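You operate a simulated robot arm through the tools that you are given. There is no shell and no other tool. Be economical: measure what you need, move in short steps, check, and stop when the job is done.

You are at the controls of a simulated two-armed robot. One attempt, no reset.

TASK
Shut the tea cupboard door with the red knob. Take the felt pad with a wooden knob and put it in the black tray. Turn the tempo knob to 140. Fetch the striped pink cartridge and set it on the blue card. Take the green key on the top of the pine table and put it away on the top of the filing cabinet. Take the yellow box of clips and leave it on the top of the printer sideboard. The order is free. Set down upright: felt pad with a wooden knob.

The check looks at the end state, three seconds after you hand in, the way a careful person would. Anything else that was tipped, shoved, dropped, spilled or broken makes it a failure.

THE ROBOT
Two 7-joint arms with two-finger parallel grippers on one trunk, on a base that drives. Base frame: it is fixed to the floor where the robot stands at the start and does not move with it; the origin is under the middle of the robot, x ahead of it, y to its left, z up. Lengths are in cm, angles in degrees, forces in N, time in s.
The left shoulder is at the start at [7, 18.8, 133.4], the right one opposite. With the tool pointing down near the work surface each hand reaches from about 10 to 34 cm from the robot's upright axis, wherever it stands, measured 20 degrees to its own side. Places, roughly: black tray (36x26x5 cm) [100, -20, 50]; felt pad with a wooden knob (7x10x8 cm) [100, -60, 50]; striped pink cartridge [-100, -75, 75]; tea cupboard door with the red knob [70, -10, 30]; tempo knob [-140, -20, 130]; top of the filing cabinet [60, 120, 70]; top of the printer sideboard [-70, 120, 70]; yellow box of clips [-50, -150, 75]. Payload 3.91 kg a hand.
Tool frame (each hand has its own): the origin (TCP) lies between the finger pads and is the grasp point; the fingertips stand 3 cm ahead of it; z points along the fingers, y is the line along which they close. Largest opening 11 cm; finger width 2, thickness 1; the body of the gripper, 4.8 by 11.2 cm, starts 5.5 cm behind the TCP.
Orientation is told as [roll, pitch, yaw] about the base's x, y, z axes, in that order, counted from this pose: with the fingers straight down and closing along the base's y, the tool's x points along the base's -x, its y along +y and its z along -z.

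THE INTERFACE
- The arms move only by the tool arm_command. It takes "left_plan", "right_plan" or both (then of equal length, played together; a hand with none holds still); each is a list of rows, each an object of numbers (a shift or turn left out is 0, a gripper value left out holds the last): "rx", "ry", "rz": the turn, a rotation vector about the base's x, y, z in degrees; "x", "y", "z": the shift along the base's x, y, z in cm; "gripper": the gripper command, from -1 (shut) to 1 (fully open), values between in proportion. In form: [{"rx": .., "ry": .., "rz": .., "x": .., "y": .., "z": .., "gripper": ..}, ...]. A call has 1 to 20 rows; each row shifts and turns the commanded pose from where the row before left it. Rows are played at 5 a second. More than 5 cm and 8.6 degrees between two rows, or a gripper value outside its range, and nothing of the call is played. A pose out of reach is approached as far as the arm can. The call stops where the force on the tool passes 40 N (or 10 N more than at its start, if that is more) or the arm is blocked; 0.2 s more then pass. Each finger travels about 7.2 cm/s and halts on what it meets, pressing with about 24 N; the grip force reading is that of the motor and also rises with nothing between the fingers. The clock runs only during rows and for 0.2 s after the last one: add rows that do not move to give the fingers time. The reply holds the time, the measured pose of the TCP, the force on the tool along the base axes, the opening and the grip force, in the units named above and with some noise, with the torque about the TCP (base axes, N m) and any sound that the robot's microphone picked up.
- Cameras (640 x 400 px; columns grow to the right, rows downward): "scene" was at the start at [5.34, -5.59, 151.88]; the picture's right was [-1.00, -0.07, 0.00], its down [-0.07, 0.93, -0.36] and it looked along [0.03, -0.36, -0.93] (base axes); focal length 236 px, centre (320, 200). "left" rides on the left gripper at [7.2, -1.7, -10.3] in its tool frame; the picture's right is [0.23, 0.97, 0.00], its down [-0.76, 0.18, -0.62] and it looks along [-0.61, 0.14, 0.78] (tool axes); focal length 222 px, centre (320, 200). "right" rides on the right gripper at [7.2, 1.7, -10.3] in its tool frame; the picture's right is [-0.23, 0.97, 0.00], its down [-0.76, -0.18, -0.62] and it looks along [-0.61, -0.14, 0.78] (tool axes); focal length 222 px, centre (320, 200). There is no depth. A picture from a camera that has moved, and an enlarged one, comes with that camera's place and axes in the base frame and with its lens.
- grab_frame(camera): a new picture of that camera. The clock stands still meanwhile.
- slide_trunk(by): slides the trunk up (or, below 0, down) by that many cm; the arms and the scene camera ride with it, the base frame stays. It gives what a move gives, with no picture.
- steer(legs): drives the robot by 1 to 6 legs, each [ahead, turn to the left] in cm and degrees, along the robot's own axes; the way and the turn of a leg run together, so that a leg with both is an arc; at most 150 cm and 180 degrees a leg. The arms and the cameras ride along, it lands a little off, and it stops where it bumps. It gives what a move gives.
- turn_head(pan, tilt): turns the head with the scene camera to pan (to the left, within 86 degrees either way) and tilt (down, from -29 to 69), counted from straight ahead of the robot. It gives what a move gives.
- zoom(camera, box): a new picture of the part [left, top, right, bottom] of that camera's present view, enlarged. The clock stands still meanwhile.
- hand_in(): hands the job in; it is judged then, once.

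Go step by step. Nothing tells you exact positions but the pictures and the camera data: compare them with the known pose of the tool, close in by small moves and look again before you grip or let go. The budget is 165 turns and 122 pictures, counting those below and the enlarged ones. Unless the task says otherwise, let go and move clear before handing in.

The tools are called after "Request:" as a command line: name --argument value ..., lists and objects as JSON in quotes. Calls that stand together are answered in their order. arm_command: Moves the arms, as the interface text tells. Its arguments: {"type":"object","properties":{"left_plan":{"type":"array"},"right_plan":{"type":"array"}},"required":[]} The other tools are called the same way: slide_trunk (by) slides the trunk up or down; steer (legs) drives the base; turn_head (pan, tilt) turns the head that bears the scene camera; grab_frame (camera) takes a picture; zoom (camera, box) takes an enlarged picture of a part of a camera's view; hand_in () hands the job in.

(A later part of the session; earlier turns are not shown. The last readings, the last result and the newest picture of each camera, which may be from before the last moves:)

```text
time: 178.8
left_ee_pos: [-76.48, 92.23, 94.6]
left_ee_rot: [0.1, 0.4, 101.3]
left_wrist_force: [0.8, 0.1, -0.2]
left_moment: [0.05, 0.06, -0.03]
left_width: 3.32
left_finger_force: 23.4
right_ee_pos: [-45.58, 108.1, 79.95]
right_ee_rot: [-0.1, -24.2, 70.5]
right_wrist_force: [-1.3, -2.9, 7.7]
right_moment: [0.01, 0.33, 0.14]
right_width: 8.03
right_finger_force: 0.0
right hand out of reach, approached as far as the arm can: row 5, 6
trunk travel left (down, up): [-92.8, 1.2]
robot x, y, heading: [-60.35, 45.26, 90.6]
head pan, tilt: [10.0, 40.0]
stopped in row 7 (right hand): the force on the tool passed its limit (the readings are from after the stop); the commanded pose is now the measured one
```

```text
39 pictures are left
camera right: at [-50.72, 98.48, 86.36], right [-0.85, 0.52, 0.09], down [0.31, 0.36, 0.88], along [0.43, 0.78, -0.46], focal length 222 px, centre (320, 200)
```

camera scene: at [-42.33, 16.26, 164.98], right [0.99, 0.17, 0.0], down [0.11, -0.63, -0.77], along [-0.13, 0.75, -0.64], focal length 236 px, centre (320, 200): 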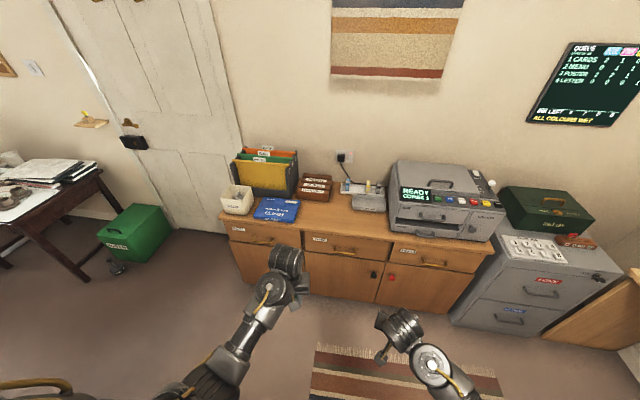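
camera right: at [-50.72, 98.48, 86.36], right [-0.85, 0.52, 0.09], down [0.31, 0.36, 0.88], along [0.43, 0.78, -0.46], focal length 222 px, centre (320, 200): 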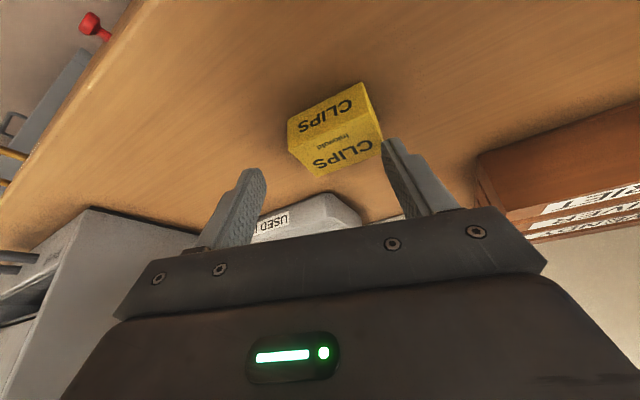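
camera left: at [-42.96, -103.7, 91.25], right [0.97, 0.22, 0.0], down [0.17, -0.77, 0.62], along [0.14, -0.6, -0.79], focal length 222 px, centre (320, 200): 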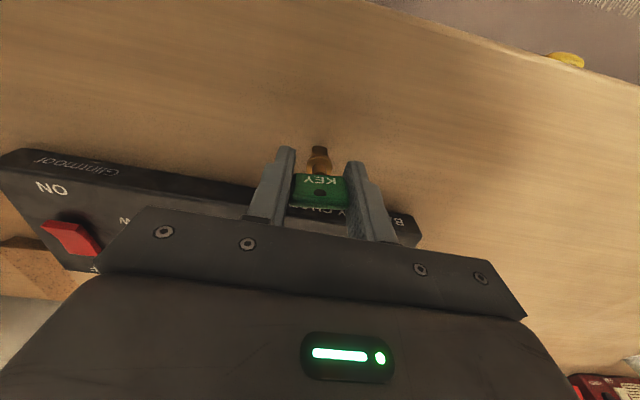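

The hand drifted sideways against the box at the reach limit. I shift back to centre and retract backward.

Request:
arm_command --right_plan '[{"x": -1.2, "gripper": 0.7}, {"y": -1.5, "z": 0.5}, {"y": -2, "z": 1}, {"y": -2, "z": 2}, {"y": -2, "z": 2}, {}]'

Request:
grab_frame --camera "right"

```text
time: 180.2
left_ee_pos: [-76.96, 92.46, 94.39]
left_ee_rot: [0.0, 0.5, 101.4]
left_wrist_force: [-0.7, 0.3, -0.2]
left_moment: [-0.01, 0.03, 0.01]
left_width: 3.3
left_finger_force: 24.1
right_ee_pos: [-46.82, 100.97, 85.2]
right_ee_rot: [-0.7, -24.1, 70.6]
right_wrist_force: [-0.6, 0.4, -0.2]
right_moment: [-0.02, 0.01, 0.0]
right_width: 9.36
right_finger_force: 0.0
trunk travel left (down, up): [-92.8, 1.2]
robot x, y, heading: [-60.5, 44.93, 90.4]
head pan, tilt: [10.0, 40.0]
```

```text
38 pictures are left
camera right: at [-52.11, 91.31, 91.7], right [-0.85, 0.52, 0.08], down [0.31, 0.36, 0.88], along [0.43, 0.77, -0.46], focal length 222 px, centre (320, 200)
```

right: 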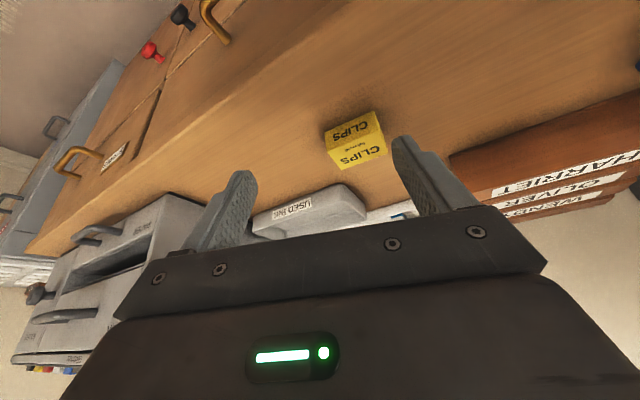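

Clips are on the sideboard. Now the key: I back off, tuck the right hand, and go round toward the filing cabinet.

Request:
steer --legs '[[-35, 0]]'

Request:
arm_command --right_plan '[{"y": -4, "rx": -8}, {"y": -4, "rx": -8}, {"y": -4, "rx": -8}, {"z": 2}, {}]'

Request:
steer --legs '[[0, -80], [92, 0], [0, 80], [20, 0], [0, -42]]'

Request:
turn_head --pan 15 --tilt 50

Request:
grab_frame --camera "scene"

```text
time: 182.5
left_ee_pos: [-76.75, 56.97, 94.44]
left_ee_rot: [0.1, 0.5, 101.6]
left_wrist_force: [-0.1, 0.5, -0.6]
left_moment: [0.02, 0.01, -0.02]
left_width: 3.31
left_finger_force: 24.2
right_ee_pos: [-46.81, 65.61, 85.31]
right_ee_rot: [-0.6, -24.1, 70.9]
right_wrist_force: [0.1, -0.9, -0.3]
right_moment: [-0.03, 0.0, 0.01]
right_width: 9.32
right_finger_force: 0.1
trunk travel left (down, up): [-92.8, 1.2]
robot x, y, heading: [-59.94, 9.61, 90.8]
head pan, tilt: [10.0, 40.0]
```

```text
time: 183.7
left_ee_pos: [-76.62, 57.03, 94.47]
left_ee_rot: [0.0, 0.5, 101.6]
left_wrist_force: [-0.4, 0.7, -0.5]
left_moment: [-0.03, 0.03, 0.02]
left_width: 3.33
left_finger_force: 23.8
right_ee_pos: [-46.65, 53.51, 87.49]
right_ee_rot: [-8.2, -1.2, 72.5]
right_wrist_force: [-0.1, -0.6, 0.3]
right_moment: [0.01, 0.04, 0.03]
right_width: 9.34
right_finger_force: 0.0
trunk travel left (down, up): [-92.8, 1.2]
robot x, y, heading: [-60.31, 9.88, 90.7]
head pan, tilt: [10.0, 40.0]
```

```text
time: 198.6
left_ee_pos: [49.73, 94.37, 94.4]
left_ee_rot: [0.0, 0.4, 60.5]
left_wrist_force: [-0.6, -0.6, -0.2]
left_moment: [0.01, 0.02, 0.01]
left_width: 3.3
left_finger_force: 24.6
right_ee_pos: [70.06, 71.95, 87.37]
right_ee_rot: [-8.3, -1.3, 31.6]
right_wrist_force: [-0.5, 0.1, 0.2]
right_moment: [-0.04, 0.02, -0.01]
right_width: 9.32
right_finger_force: 0.0
trunk travel left (down, up): [-92.8, 1.2]
robot x, y, heading: [31.08, 47.65, 49.3]
head pan, tilt: [10.0, 40.0]
```

```text
time: 199.3
left_ee_pos: [49.74, 94.39, 94.4]
left_ee_rot: [0.0, 0.5, 60.5]
left_wrist_force: [0.0, 0.2, -0.2]
left_moment: [-0.02, -0.01, -0.06]
left_width: 3.27
left_finger_force: 24.5
right_ee_pos: [70.21, 71.96, 87.33]
right_ee_rot: [-8.2, -1.4, 31.6]
right_wrist_force: [-0.2, 0.1, -0.1]
right_moment: [0.0, 0.02, 0.04]
right_width: 9.35
right_finger_force: 0.1
trunk travel left (down, up): [-92.8, 1.2]
robot x, y, heading: [31.29, 47.96, 49.4]
head pan, tilt: [15.0, 50.0]
```

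```text
37 pictures are left
camera scene: at [37.8, 58.53, 162.45], right [0.9, -0.43, 0.0], down [-0.33, -0.69, -0.64], along [0.28, 0.58, -0.77], focal length 236 px, centre (320, 200)
```

scene: 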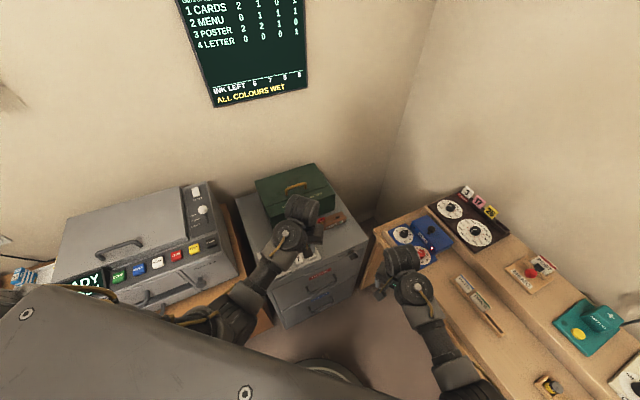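

The key must go to the clear front-right patch of the cabinet top, about (67,103). I tuck the right hand back, and move closer.

Request:
arm_command --right_plan '[{"x": -4, "z": 2, "rx": 4, "ry": 4}, {"x": -4, "z": 2}, {"x": -3, "z": 1}, {}]'

Request:
steer --legs '[[6, 0]]'

Request:
arm_command --left_plan '[{"x": 4, "y": 0.6, "z": -1}, {"x": 4, "y": 0.6, "z": -1}, {"x": 4, "y": 0.6, "z": -1}, {}]'

Request:
grab_frame --camera "left"

```text
time: 200.3
left_ee_pos: [49.77, 94.37, 94.51]
left_ee_rot: [0.0, 0.4, 60.5]
left_wrist_force: [-0.1, 0.6, 0.4]
left_moment: [-0.01, 0.02, -0.01]
left_width: 3.3
left_finger_force: 24.6
right_ee_pos: [58.95, 71.92, 92.63]
right_ee_rot: [-2.7, -0.1, 31.5]
right_wrist_force: [0.3, -0.2, 0.6]
right_moment: [0.04, -0.02, 0.02]
right_width: 9.35
right_finger_force: 0.1
trunk travel left (down, up): [-92.8, 1.2]
robot x, y, heading: [31.2, 47.53, 49.5]
head pan, tilt: [15.0, 50.0]
```

```text
time: 201.3
left_ee_pos: [53.24, 98.36, 94.76]
left_ee_rot: [0.0, 0.1, 60.5]
left_wrist_force: [0.1, -1.9, 0.3]
left_moment: [0.03, -0.01, -0.04]
left_width: 3.3
left_finger_force: 24.1
right_ee_pos: [62.51, 76.18, 92.83]
right_ee_rot: [-2.6, -0.3, 31.5]
right_wrist_force: [-0.1, -0.4, 0.2]
right_moment: [0.06, -0.03, 0.0]
right_width: 9.36
right_finger_force: 0.0
trunk travel left (down, up): [-92.8, 1.2]
robot x, y, heading: [35.01, 52.02, 49.6]
head pan, tilt: [15.0, 50.0]
```

```text
time: 202.3
left_ee_pos: [65.53, 100.47, 91.67]
left_ee_rot: [0.1, 0.4, 60.5]
left_wrist_force: [0.1, -0.4, -0.3]
left_moment: [0.0, -0.01, -0.01]
left_width: 3.31
left_finger_force: 23.9
right_ee_pos: [62.84, 76.38, 92.66]
right_ee_rot: [-2.7, 0.0, 31.4]
right_wrist_force: [0.1, 0.3, -0.5]
right_moment: [0.03, -0.04, -0.01]
right_width: 9.33
right_finger_force: 0.1
trunk travel left (down, up): [-92.8, 1.2]
robot x, y, heading: [35.39, 52.04, 49.4]
head pan, tilt: [15.0, 50.0]
```

```text
36 pictures are left
camera left: at [63.37, 93.5, 102.08], right [-0.96, 0.28, 0.0], down [0.22, 0.75, 0.62], along [0.17, 0.59, -0.79], focal length 222 px, centre (320, 200)
```

left: 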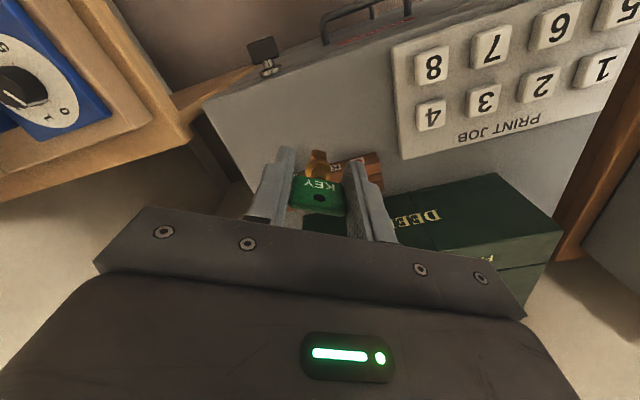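

Clear patch spans x 57–79, y 96–109. I centre at (66.5,102) and descend carefully.

Request:
arm_command --left_plan '[{"x": 1, "y": 1.6}, {"z": -3}, {"z": -3}, {"z": -3}, {}]'

Request:
grab_frame --camera "left"

```text
time: 203.5
left_ee_pos: [66.44, 102.2, 82.48]
left_ee_rot: [0.0, 0.5, 60.5]
left_wrist_force: [-0.2, 0.0, -1.4]
left_moment: [0.01, -0.04, 0.01]
left_width: 3.32
left_finger_force: 24.3
right_ee_pos: [62.96, 76.48, 92.58]
right_ee_rot: [-2.6, 0.0, 31.5]
right_wrist_force: [0.3, -0.8, 0.0]
right_moment: [0.02, 0.02, -0.01]
right_width: 9.31
right_finger_force: 0.1
trunk travel left (down, up): [-92.8, 1.2]
robot x, y, heading: [35.01, 52.38, 49.5]
head pan, tilt: [15.0, 50.0]
```

```text
35 pictures are left
camera left: at [64.32, 95.2, 92.86], right [-0.96, 0.28, 0.0], down [0.22, 0.75, 0.62], along [0.17, 0.59, -0.79], focal length 222 px, centre (320, 200)
```

left: 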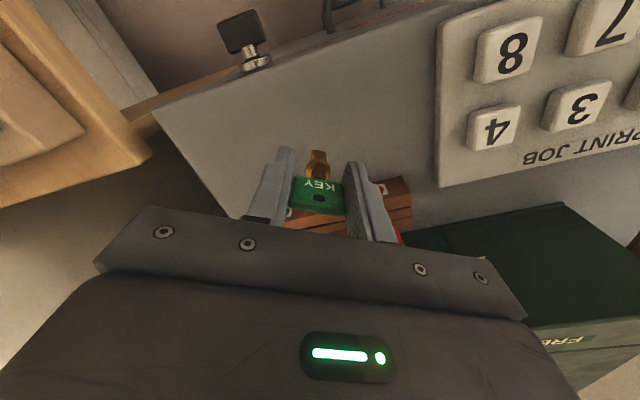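

Request:
arm_command --left_plan '[{"z": -0.8}, {}]'

Request:
arm_command --left_plan '[{"z": -0.6}, {}]'

Request:
arm_command --left_plan '[{"z": -0.6}, {}]'

```text
time: 204.1
left_ee_pos: [66.46, 102.18, 81.59]
left_ee_rot: [0.1, 0.5, 60.5]
left_wrist_force: [0.5, 0.3, -0.4]
left_moment: [0.0, -0.02, 0.0]
left_width: 3.31
left_finger_force: 24.5
right_ee_pos: [62.84, 76.51, 92.62]
right_ee_rot: [-2.7, 0.0, 31.5]
right_wrist_force: [0.1, -0.8, 0.1]
right_moment: [0.01, -0.03, 0.0]
right_width: 9.36
right_finger_force: 0.0
trunk travel left (down, up): [-92.8, 1.2]
robot x, y, heading: [35.17, 52.31, 49.6]
head pan, tilt: [15.0, 50.0]
```

```text
time: 204.7
left_ee_pos: [66.61, 102.3, 81.05]
left_ee_rot: [0.0, 0.5, 60.5]
left_wrist_force: [0.3, -0.2, -0.2]
left_moment: [0.01, 0.0, -0.01]
left_width: 3.33
left_finger_force: 24.0
right_ee_pos: [62.92, 76.48, 92.64]
right_ee_rot: [-2.7, 0.1, 31.5]
right_wrist_force: [0.5, 0.3, 0.0]
right_moment: [0.01, -0.03, -0.01]
right_width: 9.38
right_finger_force: 0.2
trunk travel left (down, up): [-92.8, 1.2]
robot x, y, heading: [35.13, 52.57, 49.3]
head pan, tilt: [15.0, 50.0]
```

```text
time: 205.3
left_ee_pos: [66.52, 102.24, 80.49]
left_ee_rot: [0.1, 0.5, 60.5]
left_wrist_force: [-1.0, 0.1, 0.1]
left_moment: [0.01, -0.02, -0.03]
left_width: 3.31
left_finger_force: 23.8
right_ee_pos: [62.99, 76.57, 92.67]
right_ee_rot: [-2.6, 0.0, 31.6]
right_wrist_force: [-0.6, 0.3, 1.0]
right_moment: [0.0, -0.03, -0.01]
right_width: 9.32
right_finger_force: 0.1
trunk travel left (down, up): [-92.8, 1.2]
robot x, y, heading: [35.05, 52.25, 49.2]
head pan, tilt: [15.0, 50.0]
```

Request:
arm_command --left_plan '[{"z": -0.6}, {}]'

Request:
arm_command --left_plan '[{"z": -0.6}, {}]'

Request:
grab_frame --camera "left"

```text
time: 205.9
left_ee_pos: [66.55, 102.2, 80.12]
left_ee_rot: [0.0, 0.5, 60.5]
left_wrist_force: [0.8, 0.2, -0.6]
left_moment: [0.0, -0.03, 0.0]
left_width: 3.31
left_finger_force: 23.9
right_ee_pos: [62.93, 76.51, 92.67]
right_ee_rot: [-2.7, 0.0, 31.4]
right_wrist_force: [0.0, -0.2, -0.2]
right_moment: [0.01, -0.02, 0.01]
right_width: 9.35
right_finger_force: 0.1
trunk travel left (down, up): [-92.8, 1.2]
robot x, y, heading: [35.14, 52.72, 49.6]
head pan, tilt: [15.0, 50.0]
```

```text
time: 206.5
left_ee_pos: [66.21, 101.89, 79.79]
left_ee_rot: [0.0, 0.3, 60.5]
left_wrist_force: [0.5, 2.2, 8.8]
left_moment: [0.14, -0.08, 0.05]
left_width: 3.33
left_finger_force: 24.4
left hand out of reach, approached as far as the arm can: row 1
right_ee_pos: [62.85, 76.45, 92.63]
right_ee_rot: [-2.7, 0.0, 31.5]
right_wrist_force: [0.0, 0.3, 0.4]
right_moment: [-0.02, -0.01, 0.03]
right_width: 9.37
right_finger_force: 0.2
trunk travel left (down, up): [-92.8, 1.2]
robot x, y, heading: [35.36, 52.43, 49.3]
head pan, tilt: [15.0, 50.0]
```

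```text
34 pictures are left
camera left: at [64.12, 94.8, 90.22], right [-0.96, 0.28, 0.0], down [0.22, 0.75, 0.62], along [0.17, 0.59, -0.79], focal length 222 px, centre (320, 200)
```

left: 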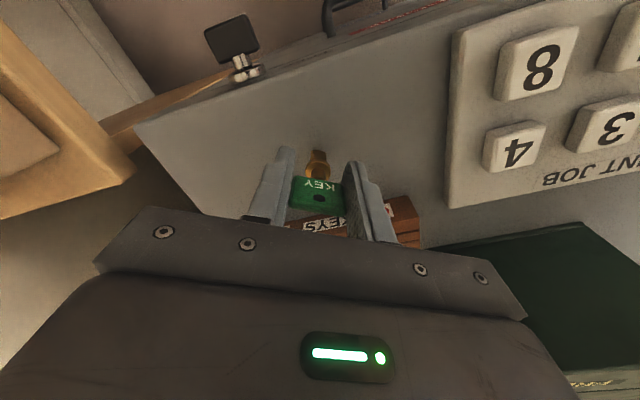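

Touchdown. I relieve slightly, open slowly and lift a little.

Request:
arm_command --left_plan '[{"z": 0.4}, {"gripper": -0.25}, {"gripper": -0.1}, {"gripper": 0.05}, {"gripper": 0.2}, {}]'

Request:
arm_command --left_plan '[{"z": 1}, {"z": 2}, {"z": 3}, {}]'

Request:
grab_frame --camera "left"

```text
time: 207.9
left_ee_pos: [66.13, 101.73, 80.18]
left_ee_rot: [0.0, 0.5, 60.4]
left_wrist_force: [-0.3, 0.5, -0.1]
left_moment: [-0.05, -0.03, 0.0]
left_width: 6.58
left_finger_force: 0.1
right_ee_pos: [62.85, 76.42, 92.61]
right_ee_rot: [-2.7, 0.0, 31.4]
right_wrist_force: [0.1, -1.1, -0.7]
right_moment: [0.02, -0.02, -0.01]
right_width: 9.36
right_finger_force: 0.0
trunk travel left (down, up): [-92.8, 1.2]
robot x, y, heading: [34.91, 52.11, 49.5]
head pan, tilt: [15.0, 50.0]
```

```text
time: 208.9
left_ee_pos: [66.01, 101.8, 86.02]
left_ee_rot: [0.0, 0.5, 60.5]
left_wrist_force: [-0.7, 0.2, 0.1]
left_moment: [0.01, 0.0, 0.01]
left_width: 6.6
left_finger_force: 0.1
right_ee_pos: [62.94, 76.48, 92.57]
right_ee_rot: [-2.7, 0.1, 31.4]
right_wrist_force: [0.3, -0.2, 0.0]
right_moment: [0.02, 0.0, 0.0]
right_width: 9.35
right_finger_force: 0.2
trunk travel left (down, up): [-92.8, 1.2]
robot x, y, heading: [34.83, 52.35, 49.6]
head pan, tilt: [15.0, 50.0]
```

```text
33 pictures are left
camera left: at [63.96, 94.75, 96.47], right [-0.96, 0.28, 0.0], down [0.22, 0.76, 0.62], along [0.17, 0.59, -0.79], focal length 222 px, centre (320, 200)
```

left: 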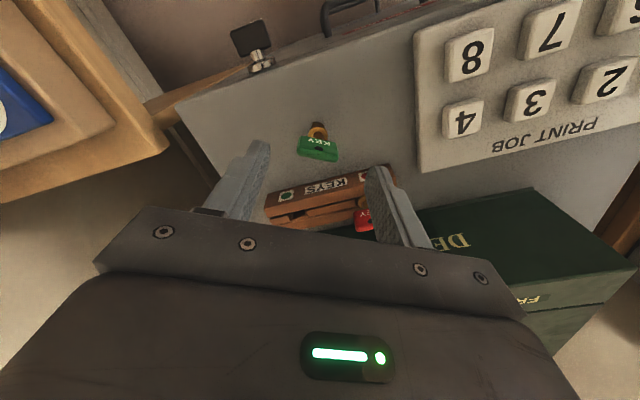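

The key stands on the cabinet. I lift clear, back off to the room's middle and face the tea cupboard.

Request:
arm_command --left_plan '[{"z": 3}, {"z": 2, "x": -2, "y": -2}, {}]'

Request:
steer --legs '[[-58, 0], [0, -55]]'

Request:
slide_trunk --by -30

Request:
turn_head --pan -10 --tilt 30

Request:
grab_frame --camera "scene"

```text
time: 209.7
left_ee_pos: [64.23, 99.68, 90.96]
left_ee_rot: [0.1, 0.6, 60.5]
left_wrist_force: [0.3, -0.3, -0.2]
left_moment: [-0.03, -0.02, 0.03]
left_width: 6.58
left_finger_force: 0.1
right_ee_pos: [63.12, 76.61, 92.67]
right_ee_rot: [-2.7, 0.1, 31.4]
right_wrist_force: [0.7, 0.7, 0.5]
right_moment: [0.04, 0.02, 0.01]
right_width: 9.36
right_finger_force: 0.1
trunk travel left (down, up): [-92.8, 1.2]
robot x, y, heading: [35.39, 52.25, 49.4]
head pan, tilt: [15.0, 50.0]
```

```text
time: 215.4
left_ee_pos: [52.93, 12.33, 91.04]
left_ee_rot: [0.0, 0.4, 6.5]
left_wrist_force: [0.1, 0.2, 0.3]
left_moment: [-0.01, 0.01, 0.01]
left_width: 6.59
left_finger_force: 0.0
right_ee_pos: [33.62, -0.39, 92.66]
right_ee_rot: [-2.7, -0.1, -22.5]
right_wrist_force: [-0.3, -0.5, -0.3]
right_moment: [-0.01, -0.01, -0.04]
right_width: 9.36
right_finger_force: 0.0
trunk travel left (down, up): [-92.8, 1.2]
robot x, y, heading: [-2.6, 7.93, -4.4]
head pan, tilt: [15.0, 50.0]
```

```text
time: 218.4
left_ee_pos: [52.98, 12.4, 61.08]
left_ee_rot: [0.0, 0.6, 6.5]
left_wrist_force: [-0.4, -0.1, -0.5]
left_moment: [0.0, 0.03, -0.02]
left_width: 6.61
left_finger_force: 0.1
right_ee_pos: [33.46, -0.33, 62.69]
right_ee_rot: [-2.7, 0.0, -22.5]
right_wrist_force: [0.6, 0.2, -0.4]
right_moment: [0.0, 0.01, 0.0]
right_width: 9.4
right_finger_force: 0.1
trunk travel left (down, up): [-62.8, 31.2]
robot x, y, heading: [-2.05, 7.86, -4.6]
head pan, tilt: [15.0, 50.0]
```

```text
time: 219.3
left_ee_pos: [53.03, 12.34, 61.13]
left_ee_rot: [-0.1, 0.5, 6.5]
left_wrist_force: [0.7, -0.4, 0.2]
left_moment: [0.0, 0.0, 0.01]
left_width: 6.62
left_finger_force: 0.0
right_ee_pos: [33.58, -0.32, 62.49]
right_ee_rot: [-2.7, 0.0, -22.5]
right_wrist_force: [0.4, -0.2, 1.0]
right_moment: [-0.01, -0.03, -0.01]
right_width: 9.33
right_finger_force: 0.0
trunk travel left (down, up): [-62.8, 31.2]
robot x, y, heading: [-2.27, 7.57, -4.7]
head pan, tilt: [-10.0, 30.0]
```

```text
32 pictures are left
camera scene: at [11.33, 5.34, 135.4], right [-0.25, -0.97, 0.0], down [-0.48, 0.13, -0.87], along [0.84, -0.22, -0.5], focal length 236 px, centre (320, 200)
```

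scene: 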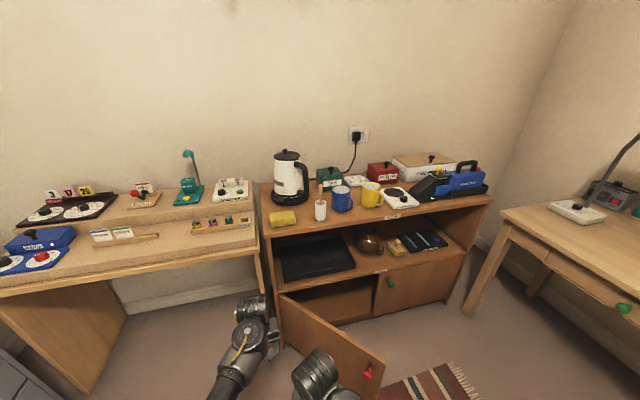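

The left door is hinged at about (86,4) and stands ~48° open, free edge near (50,-29), knob there. I'll tilt the right hand forward, close its fingers, lower the trunk and push the outer face.

Request:
arm_command --left_plan '[{"x": -4, "y": 2}, {"x": -4, "y": 2}, {"x": -4, "y": 2}, {}, {}, {}, {}]' --right_plan '[{"rx": -2.9, "ry": -6.9, "y": -2, "gripper": -1}, {"rx": -2.9, "ry": -6.9, "y": -2}, {"rx": -2.9, "ry": -6.9, "y": -2}, {"rx": -2.9, "ry": -6.9, "y": -2}, {"rx": -2.9, "ry": -6.9, "y": -2}, {"rx": -2.9, "ry": -6.9}, {}]'

Request:
slide_trunk --by -30

Request:
turn_head --pan -10 --tilt 40

Request:
grab_frame --camera "scene"

```text
time: 220.9
left_ee_pos: [41.05, 18.27, 61.08]
left_ee_rot: [0.0, 0.5, 6.4]
left_wrist_force: [-0.2, 0.6, 0.1]
left_moment: [0.01, -0.04, 0.03]
left_width: 6.62
left_finger_force: 0.1
right_ee_pos: [33.59, -10.36, 62.7]
right_ee_rot: [-2.9, -45.0, -22.5]
right_wrist_force: [-0.9, -0.1, -0.3]
right_moment: [-0.02, 0.01, -0.01]
right_width: 0.01
right_finger_force: 24.1
trunk travel left (down, up): [-62.8, 31.2]
robot x, y, heading: [-2.3, 7.91, -4.3]
head pan, tilt: [-10.0, 30.0]
```

```text
time: 223.9
left_ee_pos: [41.1, 18.35, 31.22]
left_ee_rot: [0.0, 0.5, 6.5]
left_wrist_force: [-0.1, -0.8, 0.4]
left_moment: [0.01, 0.01, 0.0]
left_width: 6.58
left_finger_force: 0.0
right_ee_pos: [33.6, -10.31, 32.69]
right_ee_rot: [-3.0, -44.9, -22.4]
right_wrist_force: [0.0, -0.4, -0.1]
right_moment: [0.01, -0.01, 0.03]
right_width: 0.02
right_finger_force: 23.6
trunk travel left (down, up): [-32.8, 61.2]
robot x, y, heading: [-2.08, 8.23, -4.3]
head pan, tilt: [-10.0, 30.0]
```

```text
time: 224.6
left_ee_pos: [41.09, 18.27, 31.11]
left_ee_rot: [0.0, 0.5, 6.5]
left_wrist_force: [-0.1, 0.2, -0.2]
left_moment: [-0.01, -0.02, 0.01]
left_width: 6.58
left_finger_force: 0.1
right_ee_pos: [33.53, -10.21, 32.52]
right_ee_rot: [-3.0, -44.9, -22.5]
right_wrist_force: [0.4, -0.2, 0.0]
right_moment: [0.01, 0.03, 0.0]
right_width: 0.02
right_finger_force: 23.7
trunk travel left (down, up): [-32.8, 61.2]
robot x, y, heading: [-2.65, 7.7, -4.5]
head pan, tilt: [-10.0, 40.0]
```

```text
31 pictures are left
camera scene: at [10.8, 5.46, 103.87], right [-0.25, -0.97, 0.0], down [-0.62, 0.16, -0.77], along [0.74, -0.19, -0.64], focal length 236 px, centre (320, 200)
```

scene: 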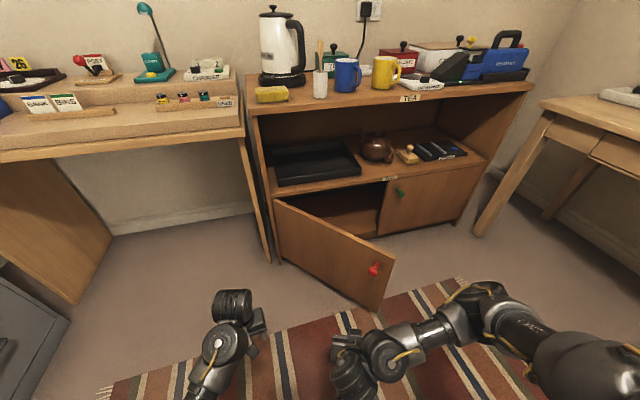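

Knob is at about (54,-26,30), so I will push lower-inboard at ~35 cm from the hinge. Drive 10 ahead, then push along the arc.

Request:
steer --legs '[[10, 0]]'

Request:
arm_command --right_plan '[{"x": 3.5, "y": -2, "z": 1}, {"x": 3.5, "y": -2, "z": 1}, {"x": 3.5, "y": -2}, {"x": 2, "y": -1.2}, {}]'

Request:
grab_frame --camera "scene"

```text
time: 225.8
left_ee_pos: [50.76, 17.64, 31.23]
left_ee_rot: [0.1, 0.5, 6.6]
left_wrist_force: [0.7, 0.3, -0.3]
left_moment: [-0.01, 0.0, 0.0]
left_width: 6.63
left_finger_force: 0.1
right_ee_pos: [43.41, -11.01, 32.62]
right_ee_rot: [-3.1, -44.9, -22.3]
right_wrist_force: [-0.9, 0.9, -0.1]
right_moment: [-0.01, -0.01, 0.0]
right_width: 0.0
right_finger_force: 24.4
trunk travel left (down, up): [-32.8, 61.2]
robot x, y, heading: [7.3, 7.02, -4.4]
head pan, tilt: [-10.0, 40.0]
```

```text
time: 227.0
left_ee_pos: [50.63, 17.59, 31.15]
left_ee_rot: [0.1, 0.5, 6.5]
left_wrist_force: [-0.5, -0.6, 0.3]
left_moment: [-0.01, -0.01, -0.02]
left_width: 6.6
left_finger_force: 0.1
right_ee_pos: [55.87, -18.15, 34.58]
right_ee_rot: [-3.0, -44.9, -22.3]
right_wrist_force: [0.1, 0.2, -0.5]
right_moment: [0.0, -0.02, -0.01]
right_width: 0.01
right_finger_force: 23.6
trunk travel left (down, up): [-32.8, 61.2]
robot x, y, heading: [7.13, 7.35, -4.3]
head pan, tilt: [-10.0, 40.0]
```

```text
30 pictures are left
camera scene: at [20.5, 4.72, 103.87], right [-0.25, -0.97, 0.0], down [-0.62, 0.16, -0.77], along [0.74, -0.19, -0.64], focal length 236 px, centre (320, 200)
```

scene: 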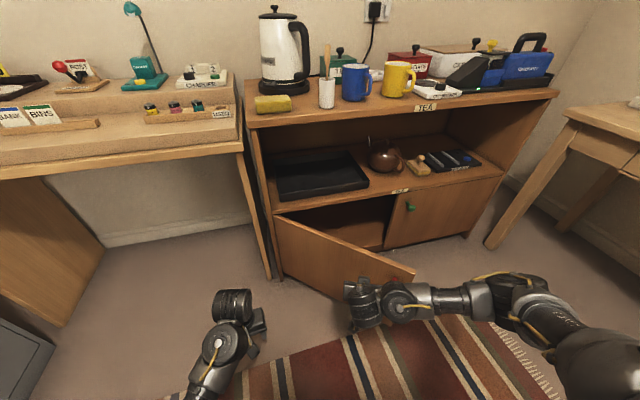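

Fingers approach the door. I push along the arc.

Request:
arm_command --right_plan '[{"x": 2.5, "y": -1.3}, {"x": 3, "y": -2.6}, {"x": 3.3, "y": -2.3}, {"x": 3.3, "y": -1.8}, {"x": 3.5, "y": -1.5}, {"x": 3.5, "y": -1.2}, {"x": 3.5, "y": -0.8}, {}]'

Request:
grab_frame --camera "scene"

```text
time: 228.8
left_ee_pos: [50.67, 17.57, 31.3]
left_ee_rot: [0.0, 0.5, 6.6]
left_wrist_force: [0.5, -0.8, -0.1]
left_moment: [0.01, 0.0, 0.01]
left_width: 6.6
left_finger_force: 0.1
right_ee_pos: [78.49, -29.84, 34.59]
right_ee_rot: [-3.0, -44.9, -22.3]
right_wrist_force: [-0.1, -0.3, -0.7]
right_moment: [-0.03, -0.02, 0.0]
right_width: 0.02
right_finger_force: 24.0
trunk travel left (down, up): [-32.8, 61.2]
robot x, y, heading: [7.2, 7.52, -4.5]
head pan, tilt: [-10.0, 40.0]
```

```text
29 pictures are left
camera scene: at [20.51, 4.73, 103.87], right [-0.25, -0.97, 0.0], down [-0.62, 0.16, -0.77], along [0.74, -0.19, -0.64], focal length 236 px, centre (320, 200)
```

scene: 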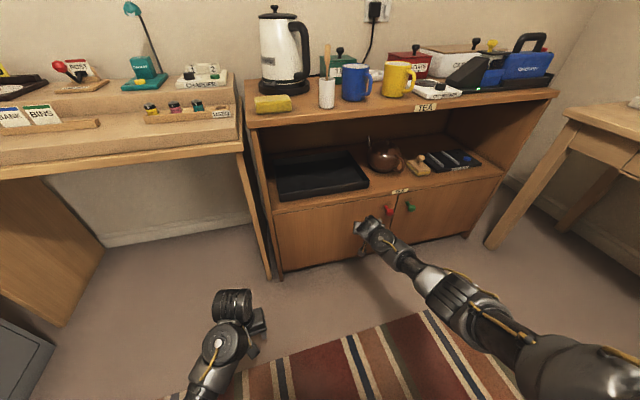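

The door appears nearly shut. I press a little more.

Request:
arm_command --right_plan '[{"x": 1.5}, {"x": 1.5}, {}]'

Request:
zoom --camera "scene" --box '[240, 170, 528, 290]'

```text
time: 229.6
left_ee_pos: [50.64, 17.53, 31.17]
left_ee_rot: [0.0, 0.5, 6.4]
left_wrist_force: [-0.3, -0.7, -0.5]
left_moment: [-0.01, -0.01, 0.01]
left_width: 6.59
left_finger_force: 0.0
right_ee_pos: [81.52, -29.77, 34.69]
right_ee_rot: [-3.0, -44.8, -22.4]
right_wrist_force: [0.0, -0.2, -0.3]
right_moment: [0.01, 0.03, 0.0]
right_width: 0.0
right_finger_force: 24.4
trunk travel left (down, up): [-32.8, 61.2]
robot x, y, heading: [7.4, 7.15, -4.5]
head pan, tilt: [-10.0, 40.0]
```

```text
2.22 times, centred on (384, 230) of scene
camera zoom: at [20.51, 4.73, 103.87], right [-0.25, -0.97, 0.0], down [-0.62, 0.16, -0.77], along [0.74, -0.19, -0.64], focal length 524 px, centre (178, 133)
```

zoom: 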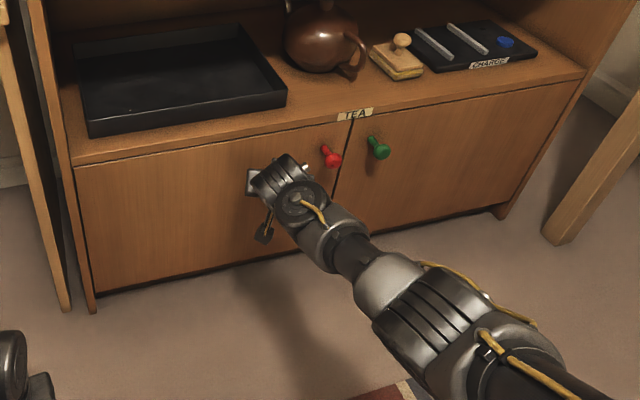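

Request:
arm_command --right_plan '[{"x": 1}, {"x": 1}, {"x": 1}, {}]'

```text
time: 230.2
left_ee_pos: [50.45, 17.54, 31.37]
left_ee_rot: [0.0, 0.3, 6.4]
left_wrist_force: [-0.2, -0.7, 0.3]
left_moment: [0.05, 0.02, -0.01]
left_width: 6.63
left_finger_force: 0.0
right_ee_pos: [82.86, -29.73, 34.65]
right_ee_rot: [-3.5, -44.4, -22.2]
right_wrist_force: [-27.8, 7.6, 21.8]
right_moment: [0.08, -0.15, 0.09]
right_width: 0.0
right_finger_force: 24.0
trunk travel left (down, up): [-32.8, 61.2]
robot x, y, heading: [7.16, 7.25, -4.5]
head pan, tilt: [-10.0, 40.0]
stopped in row 3 (right hand): the force on the tool passed its limit (the readings are from after the stop); the commanded pose is now the measured one
```

Firm contact: the door is shut. I retract the hand and move the base to stand before the felt pad (about (95,-59)).

Request:
arm_command --right_plan '[{"x": -4, "y": 0.5}, {"x": -4.5}, {"x": -4.5}, {"x": -4.5}, {"x": -4.5}, {"x": -4.5}, {}]'

Request:
steer --legs '[[-45, 0], [0, -48], [66, 0], [0, 53]]'

Request:
turn_head --pan -10 --tilt 35

Request:
grab_frame --camera "scene"

```text
time: 231.8
left_ee_pos: [50.67, 17.55, 31.17]
left_ee_rot: [0.1, 0.4, 6.4]
left_wrist_force: [0.1, -0.1, -0.2]
left_moment: [0.0, 0.0, -0.03]
left_width: 6.59
left_finger_force: 0.0
right_ee_pos: [56.4, -29.4, 34.15]
right_ee_rot: [-3.4, -44.1, -22.1]
right_wrist_force: [-0.3, 0.4, -0.3]
right_moment: [0.01, -0.02, -0.02]
right_width: 0.0
right_finger_force: 23.9
trunk travel left (down, up): [-32.8, 61.2]
robot x, y, heading: [7.14, 7.19, -4.6]
head pan, tilt: [-10.0, 40.0]
```

```text
time: 242.5
left_ee_pos: [44.23, -27.7, 31.2]
left_ee_rot: [0.0, 0.6, 12.0]
left_wrist_force: [0.4, 0.4, -0.4]
left_moment: [0.01, 0.02, -0.02]
left_width: 6.59
left_finger_force: 0.0
right_ee_pos: [54.48, -73.62, 34.11]
right_ee_rot: [-3.4, -44.2, -16.5]
right_wrist_force: [0.2, 0.6, -0.9]
right_moment: [0.0, 0.04, 0.01]
right_width: 0.03
right_finger_force: 23.7
trunk travel left (down, up): [-32.8, 61.2]
robot x, y, heading: [1.63, -42.46, 0.7]
head pan, tilt: [-10.0, 40.0]
```

```text
time: 243.1
left_ee_pos: [44.18, -27.53, 31.15]
left_ee_rot: [0.0, 0.5, 12.1]
left_wrist_force: [-1.0, 0.0, 0.0]
left_moment: [-0.01, -0.01, 0.0]
left_width: 6.6
left_finger_force: 0.1
right_ee_pos: [54.51, -73.61, 34.08]
right_ee_rot: [-3.4, -44.1, -16.5]
right_wrist_force: [-0.7, 0.2, 0.0]
right_moment: [0.01, -0.01, 0.01]
right_width: 0.01
right_finger_force: 23.5
trunk travel left (down, up): [-32.8, 61.2]
robot x, y, heading: [1.71, -42.53, 1.3]
head pan, tilt: [-10.0, 35.0]
```

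```text
27 pictures are left
camera scene: at [15.63, -43.35, 104.62], right [-0.16, -0.99, 0.0], down [-0.57, 0.09, -0.82], along [0.81, -0.13, -0.57], focal length 236 px, centre (320, 200)
```

scene: 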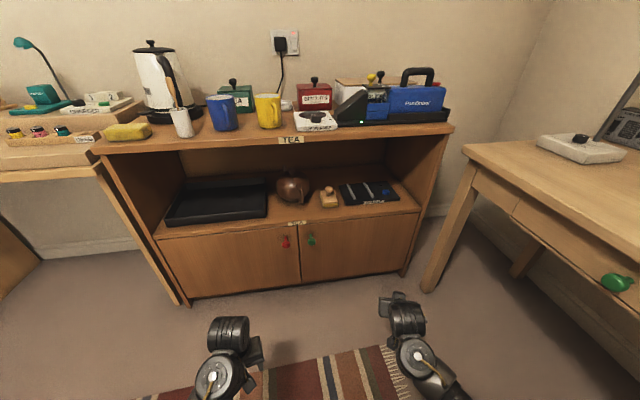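

Request:
zoom --camera "scene" --box '[270, 160, 398, 240]'

```text
5.00 times, centred on (334, 200) of scene
camera zoom: at [15.63, -43.35, 104.62], right [-0.16, -0.99, 0.0], down [-0.57, 0.09, -0.82], along [0.81, -0.13, -0.57], focal length 1178 px, centre (250, 200)
```

zoom: 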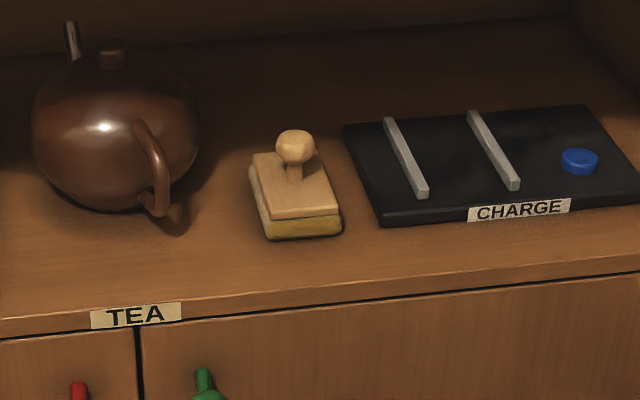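

The pad's knob ball is at about (98,-60.4,52), 3 cm across; the opening reaches z≈72. I'll grip the knob from the front with the tool ~22° below horizontal. First set the posture.

Request:
slide_trunk --by 10

Request:
arm_command --right_plan '[{"rx": -2.3, "ry": -7.7, "z": 2, "y": 2}, {"rx": -2.3, "ry": -7.7, "z": 2, "y": 2}, {"rx": -2.3, "ry": -7.7, "z": 2, "y": 2}, {"rz": 7, "z": 2, "y": 2, "gripper": 0.2}, {"rz": 7, "z": 2, "y": 2}, {"rz": 5, "z": 2, "y": 2}, {}]'

```text
time: 244.4
left_ee_pos: [44.17, -27.49, 41.2]
left_ee_rot: [0.2, 0.5, 12.0]
left_wrist_force: [-0.5, -0.1, -0.3]
left_moment: [-0.03, -0.01, 0.03]
left_width: 6.59
left_finger_force: 0.0
right_ee_pos: [54.46, -73.64, 44.18]
right_ee_rot: [-3.3, -44.1, -16.6]
right_wrist_force: [0.0, -0.2, 0.1]
right_moment: [0.0, 0.0, 0.03]
right_width: 0.02
right_finger_force: 24.6
trunk travel left (down, up): [-42.8, 51.2]
robot x, y, heading: [2.14, -42.12, 0.9]
head pan, tilt: [-10.0, 35.0]
```

```text
time: 246.1
left_ee_pos: [44.2, -27.7, 41.22]
left_ee_rot: [0.0, 0.5, 12.0]
left_wrist_force: [0.6, -0.1, -0.1]
left_moment: [0.0, 0.02, -0.02]
left_width: 6.61
left_finger_force: 0.1
right_ee_pos: [54.51, -61.64, 56.19]
right_ee_rot: [-3.6, -68.2, 2.6]
right_wrist_force: [0.5, -0.5, 0.6]
right_moment: [-0.02, 0.03, 0.02]
right_width: 6.59
right_finger_force: 0.1
trunk travel left (down, up): [-42.8, 51.2]
robot x, y, heading: [2.04, -42.25, 0.8]
head pan, tilt: [-10.0, 35.0]
```

Request:
steer --legs '[[12, 0]]'

Request:
arm_command --right_plan '[{"x": 4, "y": 0.4}, {"x": 4, "y": 0.4}, {"x": 4, "z": -1}, {"x": 4, "z": -1}, {"x": 3, "z": -0.5}, {}]'

Request:
grab_frame --camera "right"

Request:
zoom --camera "scene" --box '[230, 140, 422, 260]'

```text
time: 247.3
left_ee_pos: [56.51, -27.45, 41.14]
left_ee_rot: [0.2, 0.6, 12.0]
left_wrist_force: [0.3, -0.2, -1.1]
left_moment: [0.02, -0.03, 0.0]
left_width: 6.61
left_finger_force: 0.1
right_ee_pos: [66.77, -61.54, 56.1]
right_ee_rot: [-3.5, -68.2, 2.4]
right_wrist_force: [0.1, -0.8, 0.7]
right_moment: [0.01, -0.01, -0.03]
right_width: 6.63
right_finger_force: 0.0
trunk travel left (down, up): [-42.8, 51.2]
robot x, y, heading: [14.04, -41.66, 0.8]
head pan, tilt: [-10.0, 35.0]
```

```text
time: 248.7
left_ee_pos: [56.49, -27.44, 41.17]
left_ee_rot: [-0.1, 0.6, 12.0]
left_wrist_force: [-0.8, -0.2, 0.2]
left_moment: [-0.01, -0.01, -0.01]
left_width: 6.6
left_finger_force: 0.1
right_ee_pos: [85.84, -60.66, 53.76]
right_ee_rot: [-3.5, -68.2, 2.3]
right_wrist_force: [-0.8, -0.4, 0.0]
right_moment: [0.0, -0.01, 0.0]
right_width: 6.59
right_finger_force: 0.0
trunk travel left (down, up): [-42.8, 51.2]
robot x, y, heading: [14.42, -42.15, 1.0]
head pan, tilt: [-10.0, 35.0]
```

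```text
25 pictures are left
camera right: at [73.75, -58.89, 50.81], right [0.1, 0.98, 0.19], down [-0.3, -0.15, 0.94], along [0.95, -0.15, 0.28], focal length 222 px, centre (320, 200)
```

right: 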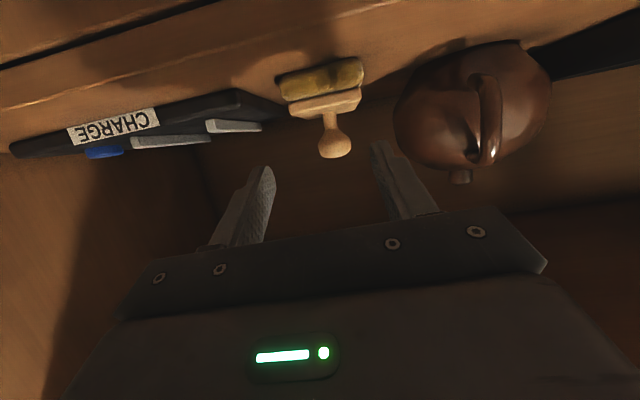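

```text
3.33 times, centred on (326, 200) of scene
camera zoom: at [27.92, -43.16, 114.62], right [-0.16, -0.99, 0.0], down [-0.57, 0.09, -0.82], along [0.81, -0.13, -0.57], focal length 786 px, centre (300, 200)
```

zoom: 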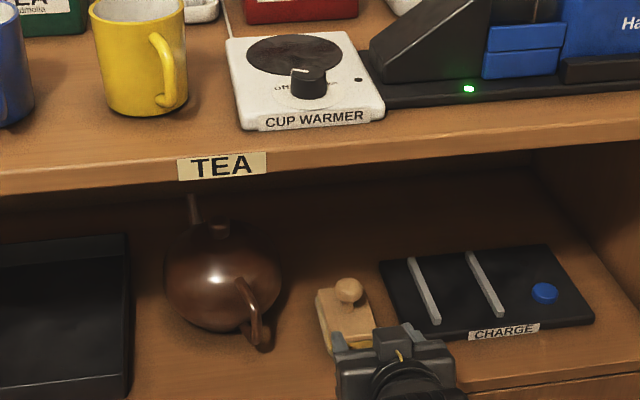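

Ball confirmed at (98,-60.2,52.2). I narrow the opening and slide in.

Request:
arm_command --right_plan '[{"gripper": -0.15, "z": -0.7}, {"x": 4, "z": -0.7, "y": 0.2}, {"x": 4, "y": 0.1}, {}]'

Request:
grab_frame --camera "right"

```text
time: 249.7
left_ee_pos: [56.43, -27.48, 41.2]
left_ee_rot: [0.1, 0.4, 11.9]
left_wrist_force: [-0.1, -0.1, -0.3]
left_moment: [-0.01, 0.01, -0.02]
left_width: 6.6
left_finger_force: 0.1
right_ee_pos: [94.02, -60.44, 52.32]
right_ee_rot: [-3.5, -68.1, 2.4]
right_wrist_force: [1.0, 0.5, 0.1]
right_moment: [0.0, -0.03, 0.02]
right_width: 4.67
right_finger_force: 0.0
trunk travel left (down, up): [-42.8, 51.2]
robot x, y, heading: [14.26, -41.76, 1.0]
head pan, tilt: [-10.0, 35.0]
```

```text
23 pictures are left
camera right: at [81.79, -58.6, 49.32], right [0.1, 0.98, 0.19], down [-0.3, -0.15, 0.94], along [0.95, -0.15, 0.28], focal length 222 px, centre (320, 200)
```

right: 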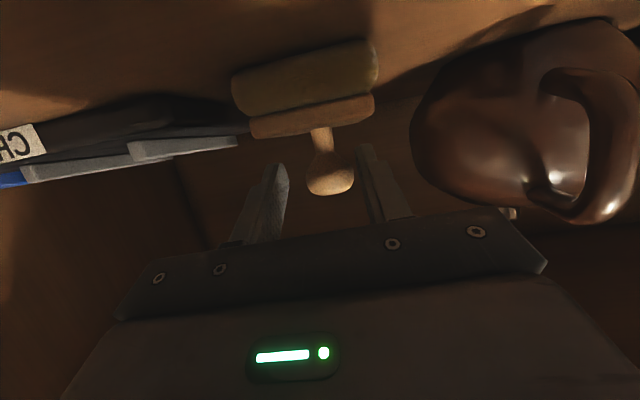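

Request:
arm_command --right_plan '[{"x": 2, "y": 0.15}, {"x": 2, "y": 0.15}, {}, {"gripper": -0.5}, {"gripper": -0.8}, {}, {}]'

Request:
grab_frame --camera "right"

```text
time: 251.3
left_ee_pos: [56.46, -27.45, 41.21]
left_ee_rot: [0.1, 0.5, 11.9]
left_wrist_force: [0.3, 0.2, -0.1]
left_moment: [-0.01, 0.0, -0.03]
left_width: 6.6
left_finger_force: 0.0
right_ee_pos: [98.04, -60.08, 52.14]
right_ee_rot: [-3.5, -68.2, 2.6]
right_wrist_force: [0.1, 0.8, 0.6]
right_moment: [0.03, -0.01, 0.01]
right_width: 3.29
right_finger_force: 24.1
trunk travel left (down, up): [-42.8, 51.2]
robot x, y, heading: [14.03, -41.8, 1.1]
head pan, tilt: [-10.0, 35.0]
```

```text
22 pictures are left
camera right: at [85.79, -58.22, 49.24], right [0.1, 0.98, 0.19], down [-0.3, -0.15, 0.94], along [0.95, -0.15, 0.28], focal length 222 px, centre (320, 200)
```

right: 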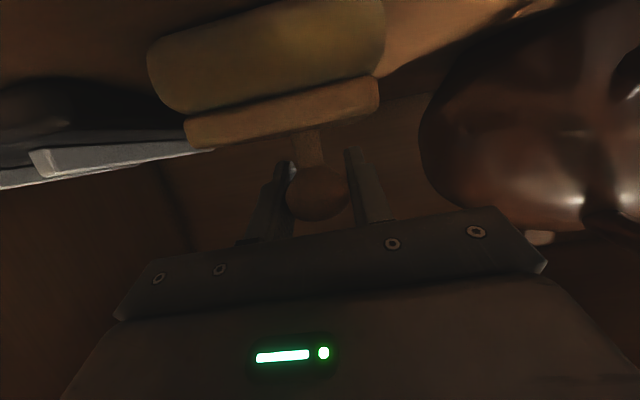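

Knob gripped. Lift 5 cm with the trunk and back the base out.

Request:
slide_trunk --by 5

Request:
steer --legs '[[-32, 0]]'

Request:
grab_frame --camera "right"

```text
time: 252.2
left_ee_pos: [56.53, -27.36, 46.04]
left_ee_rot: [0.1, 0.5, 12.0]
left_wrist_force: [-0.1, 0.5, -0.7]
left_moment: [0.01, 0.03, 0.0]
left_width: 6.61
left_finger_force: 0.2
right_ee_pos: [98.0, -59.98, 57.16]
right_ee_rot: [-3.5, -68.2, 2.3]
right_wrist_force: [0.2, -0.6, -0.3]
right_moment: [0.01, 0.0, 0.0]
right_width: 3.29
right_finger_force: 24.1
trunk travel left (down, up): [-47.8, 46.2]
robot x, y, heading: [14.21, -41.91, 0.7]
head pan, tilt: [-10.0, 35.0]
```

```text
time: 254.3
left_ee_pos: [24.61, -27.97, 46.2]
left_ee_rot: [0.1, 0.5, 11.9]
left_wrist_force: [0.1, 0.1, -0.4]
left_moment: [0.01, 0.01, 0.02]
left_width: 6.6
left_finger_force: 0.0
right_ee_pos: [66.06, -60.51, 57.25]
right_ee_rot: [-3.5, -68.3, 2.5]
right_wrist_force: [-0.4, -0.1, -0.4]
right_moment: [-0.01, 0.02, -0.01]
right_width: 3.29
right_finger_force: 23.5
trunk travel left (down, up): [-47.8, 46.2]
robot x, y, heading: [-17.9, -42.17, 1.0]
head pan, tilt: [-10.0, 35.0]
```

```text
21 pictures are left
camera right: at [53.88, -58.71, 54.29], right [0.1, 0.98, 0.19], down [-0.3, -0.15, 0.94], along [0.95, -0.15, 0.28], focal length 222 px, centre (320, 200)
```

right: 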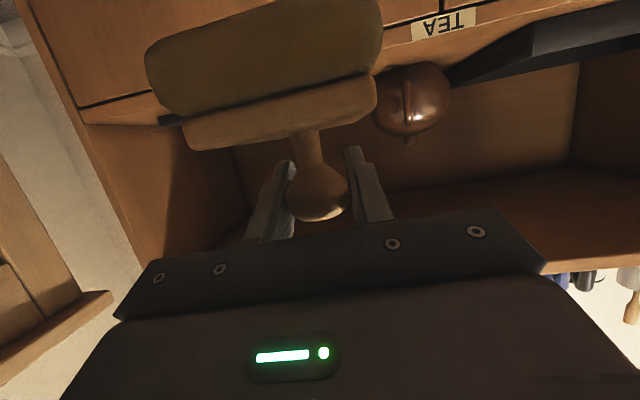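

The pad hangs upright. I shift the base sideways (turn, drive, turn) to face the tray.

Request:
steer --legs '[[0, 89], [44, 0], [0, -90]]'

Request:
grab_frame --camera "scene"

```text
time: 264.6
left_ee_pos: [25.08, 15.89, 46.18]
left_ee_rot: [0.1, 0.5, 10.8]
left_wrist_force: [1.0, -0.3, -0.4]
left_moment: [0.01, -0.02, 0.0]
left_width: 6.6
left_finger_force: 0.0
right_ee_pos: [65.94, -17.41, 57.2]
right_ee_rot: [-3.5, -68.2, 1.3]
right_wrist_force: [-0.1, -0.1, -0.2]
right_moment: [-0.01, 0.02, -0.01]
right_width: 3.26
right_finger_force: 24.4
trunk travel left (down, up): [-47.8, 46.2]
robot x, y, heading: [-17.22, 2.23, -0.4]
head pan, tilt: [-10.0, 35.0]
```

```text
20 pictures are left
camera scene: at [-3.72, 0.81, 119.62], right [-0.18, -0.98, 0.0], down [-0.56, 0.1, -0.82], along [0.81, -0.14, -0.57], focal length 236 px, centre (320, 200)
```

scene: 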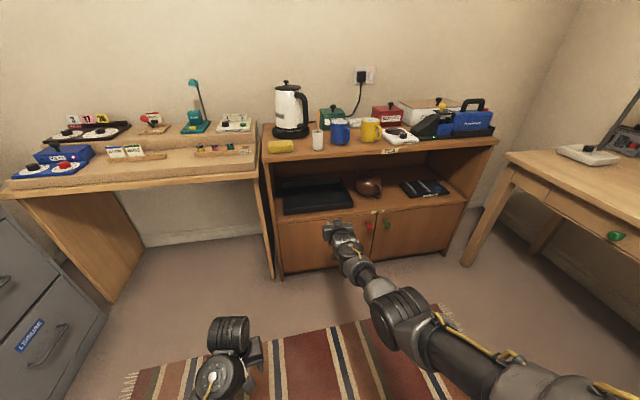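

Tray spans x 86–112, y -32…2. I raise 2.5 cm and drive in to put the pad over its middle.

Request:
slide_trunk --by 2.5

Request:
steer --legs '[[14, 0]]'

Request:
grab_frame --camera "right"

```text
time: 265.4
left_ee_pos: [25.06, 15.92, 48.48]
left_ee_rot: [0.2, 0.6, 10.8]
left_wrist_force: [-0.4, 0.0, 0.1]
left_moment: [0.02, 0.02, 0.05]
left_width: 6.61
left_finger_force: 0.1
right_ee_pos: [66.01, -17.42, 59.72]
right_ee_rot: [-3.5, -68.2, 1.5]
right_wrist_force: [0.3, -0.8, -0.3]
right_moment: [0.0, 0.04, -0.03]
right_width: 3.25
right_finger_force: 24.1
trunk travel left (down, up): [-50.3, 43.7]
robot x, y, heading: [-17.01, 1.98, -0.1]
head pan, tilt: [-10.0, 35.0]
```

```text
time: 266.7
left_ee_pos: [39.27, 16.06, 48.75]
left_ee_rot: [0.1, 0.6, 10.8]
left_wrist_force: [0.2, 0.0, -0.2]
left_moment: [0.01, -0.02, 0.02]
left_width: 6.6
left_finger_force: 0.1
right_ee_pos: [80.26, -17.29, 59.62]
right_ee_rot: [-3.5, -68.1, 1.3]
right_wrist_force: [0.9, 0.0, 0.0]
right_moment: [0.03, -0.01, 0.02]
right_width: 3.27
right_finger_force: 24.3
trunk travel left (down, up): [-50.3, 43.7]
robot x, y, heading: [-3.1, 2.45, -0.2]
head pan, tilt: [-10.0, 35.0]
```

```text
19 pictures are left
camera right: at [68.08, -15.33, 56.63], right [0.12, 0.98, 0.19], down [-0.3, -0.15, 0.94], along [0.95, -0.17, 0.28], focal length 222 px, centre (320, 200)
```

right: 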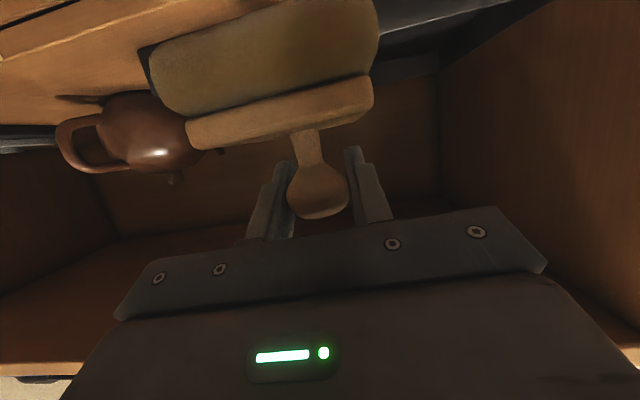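

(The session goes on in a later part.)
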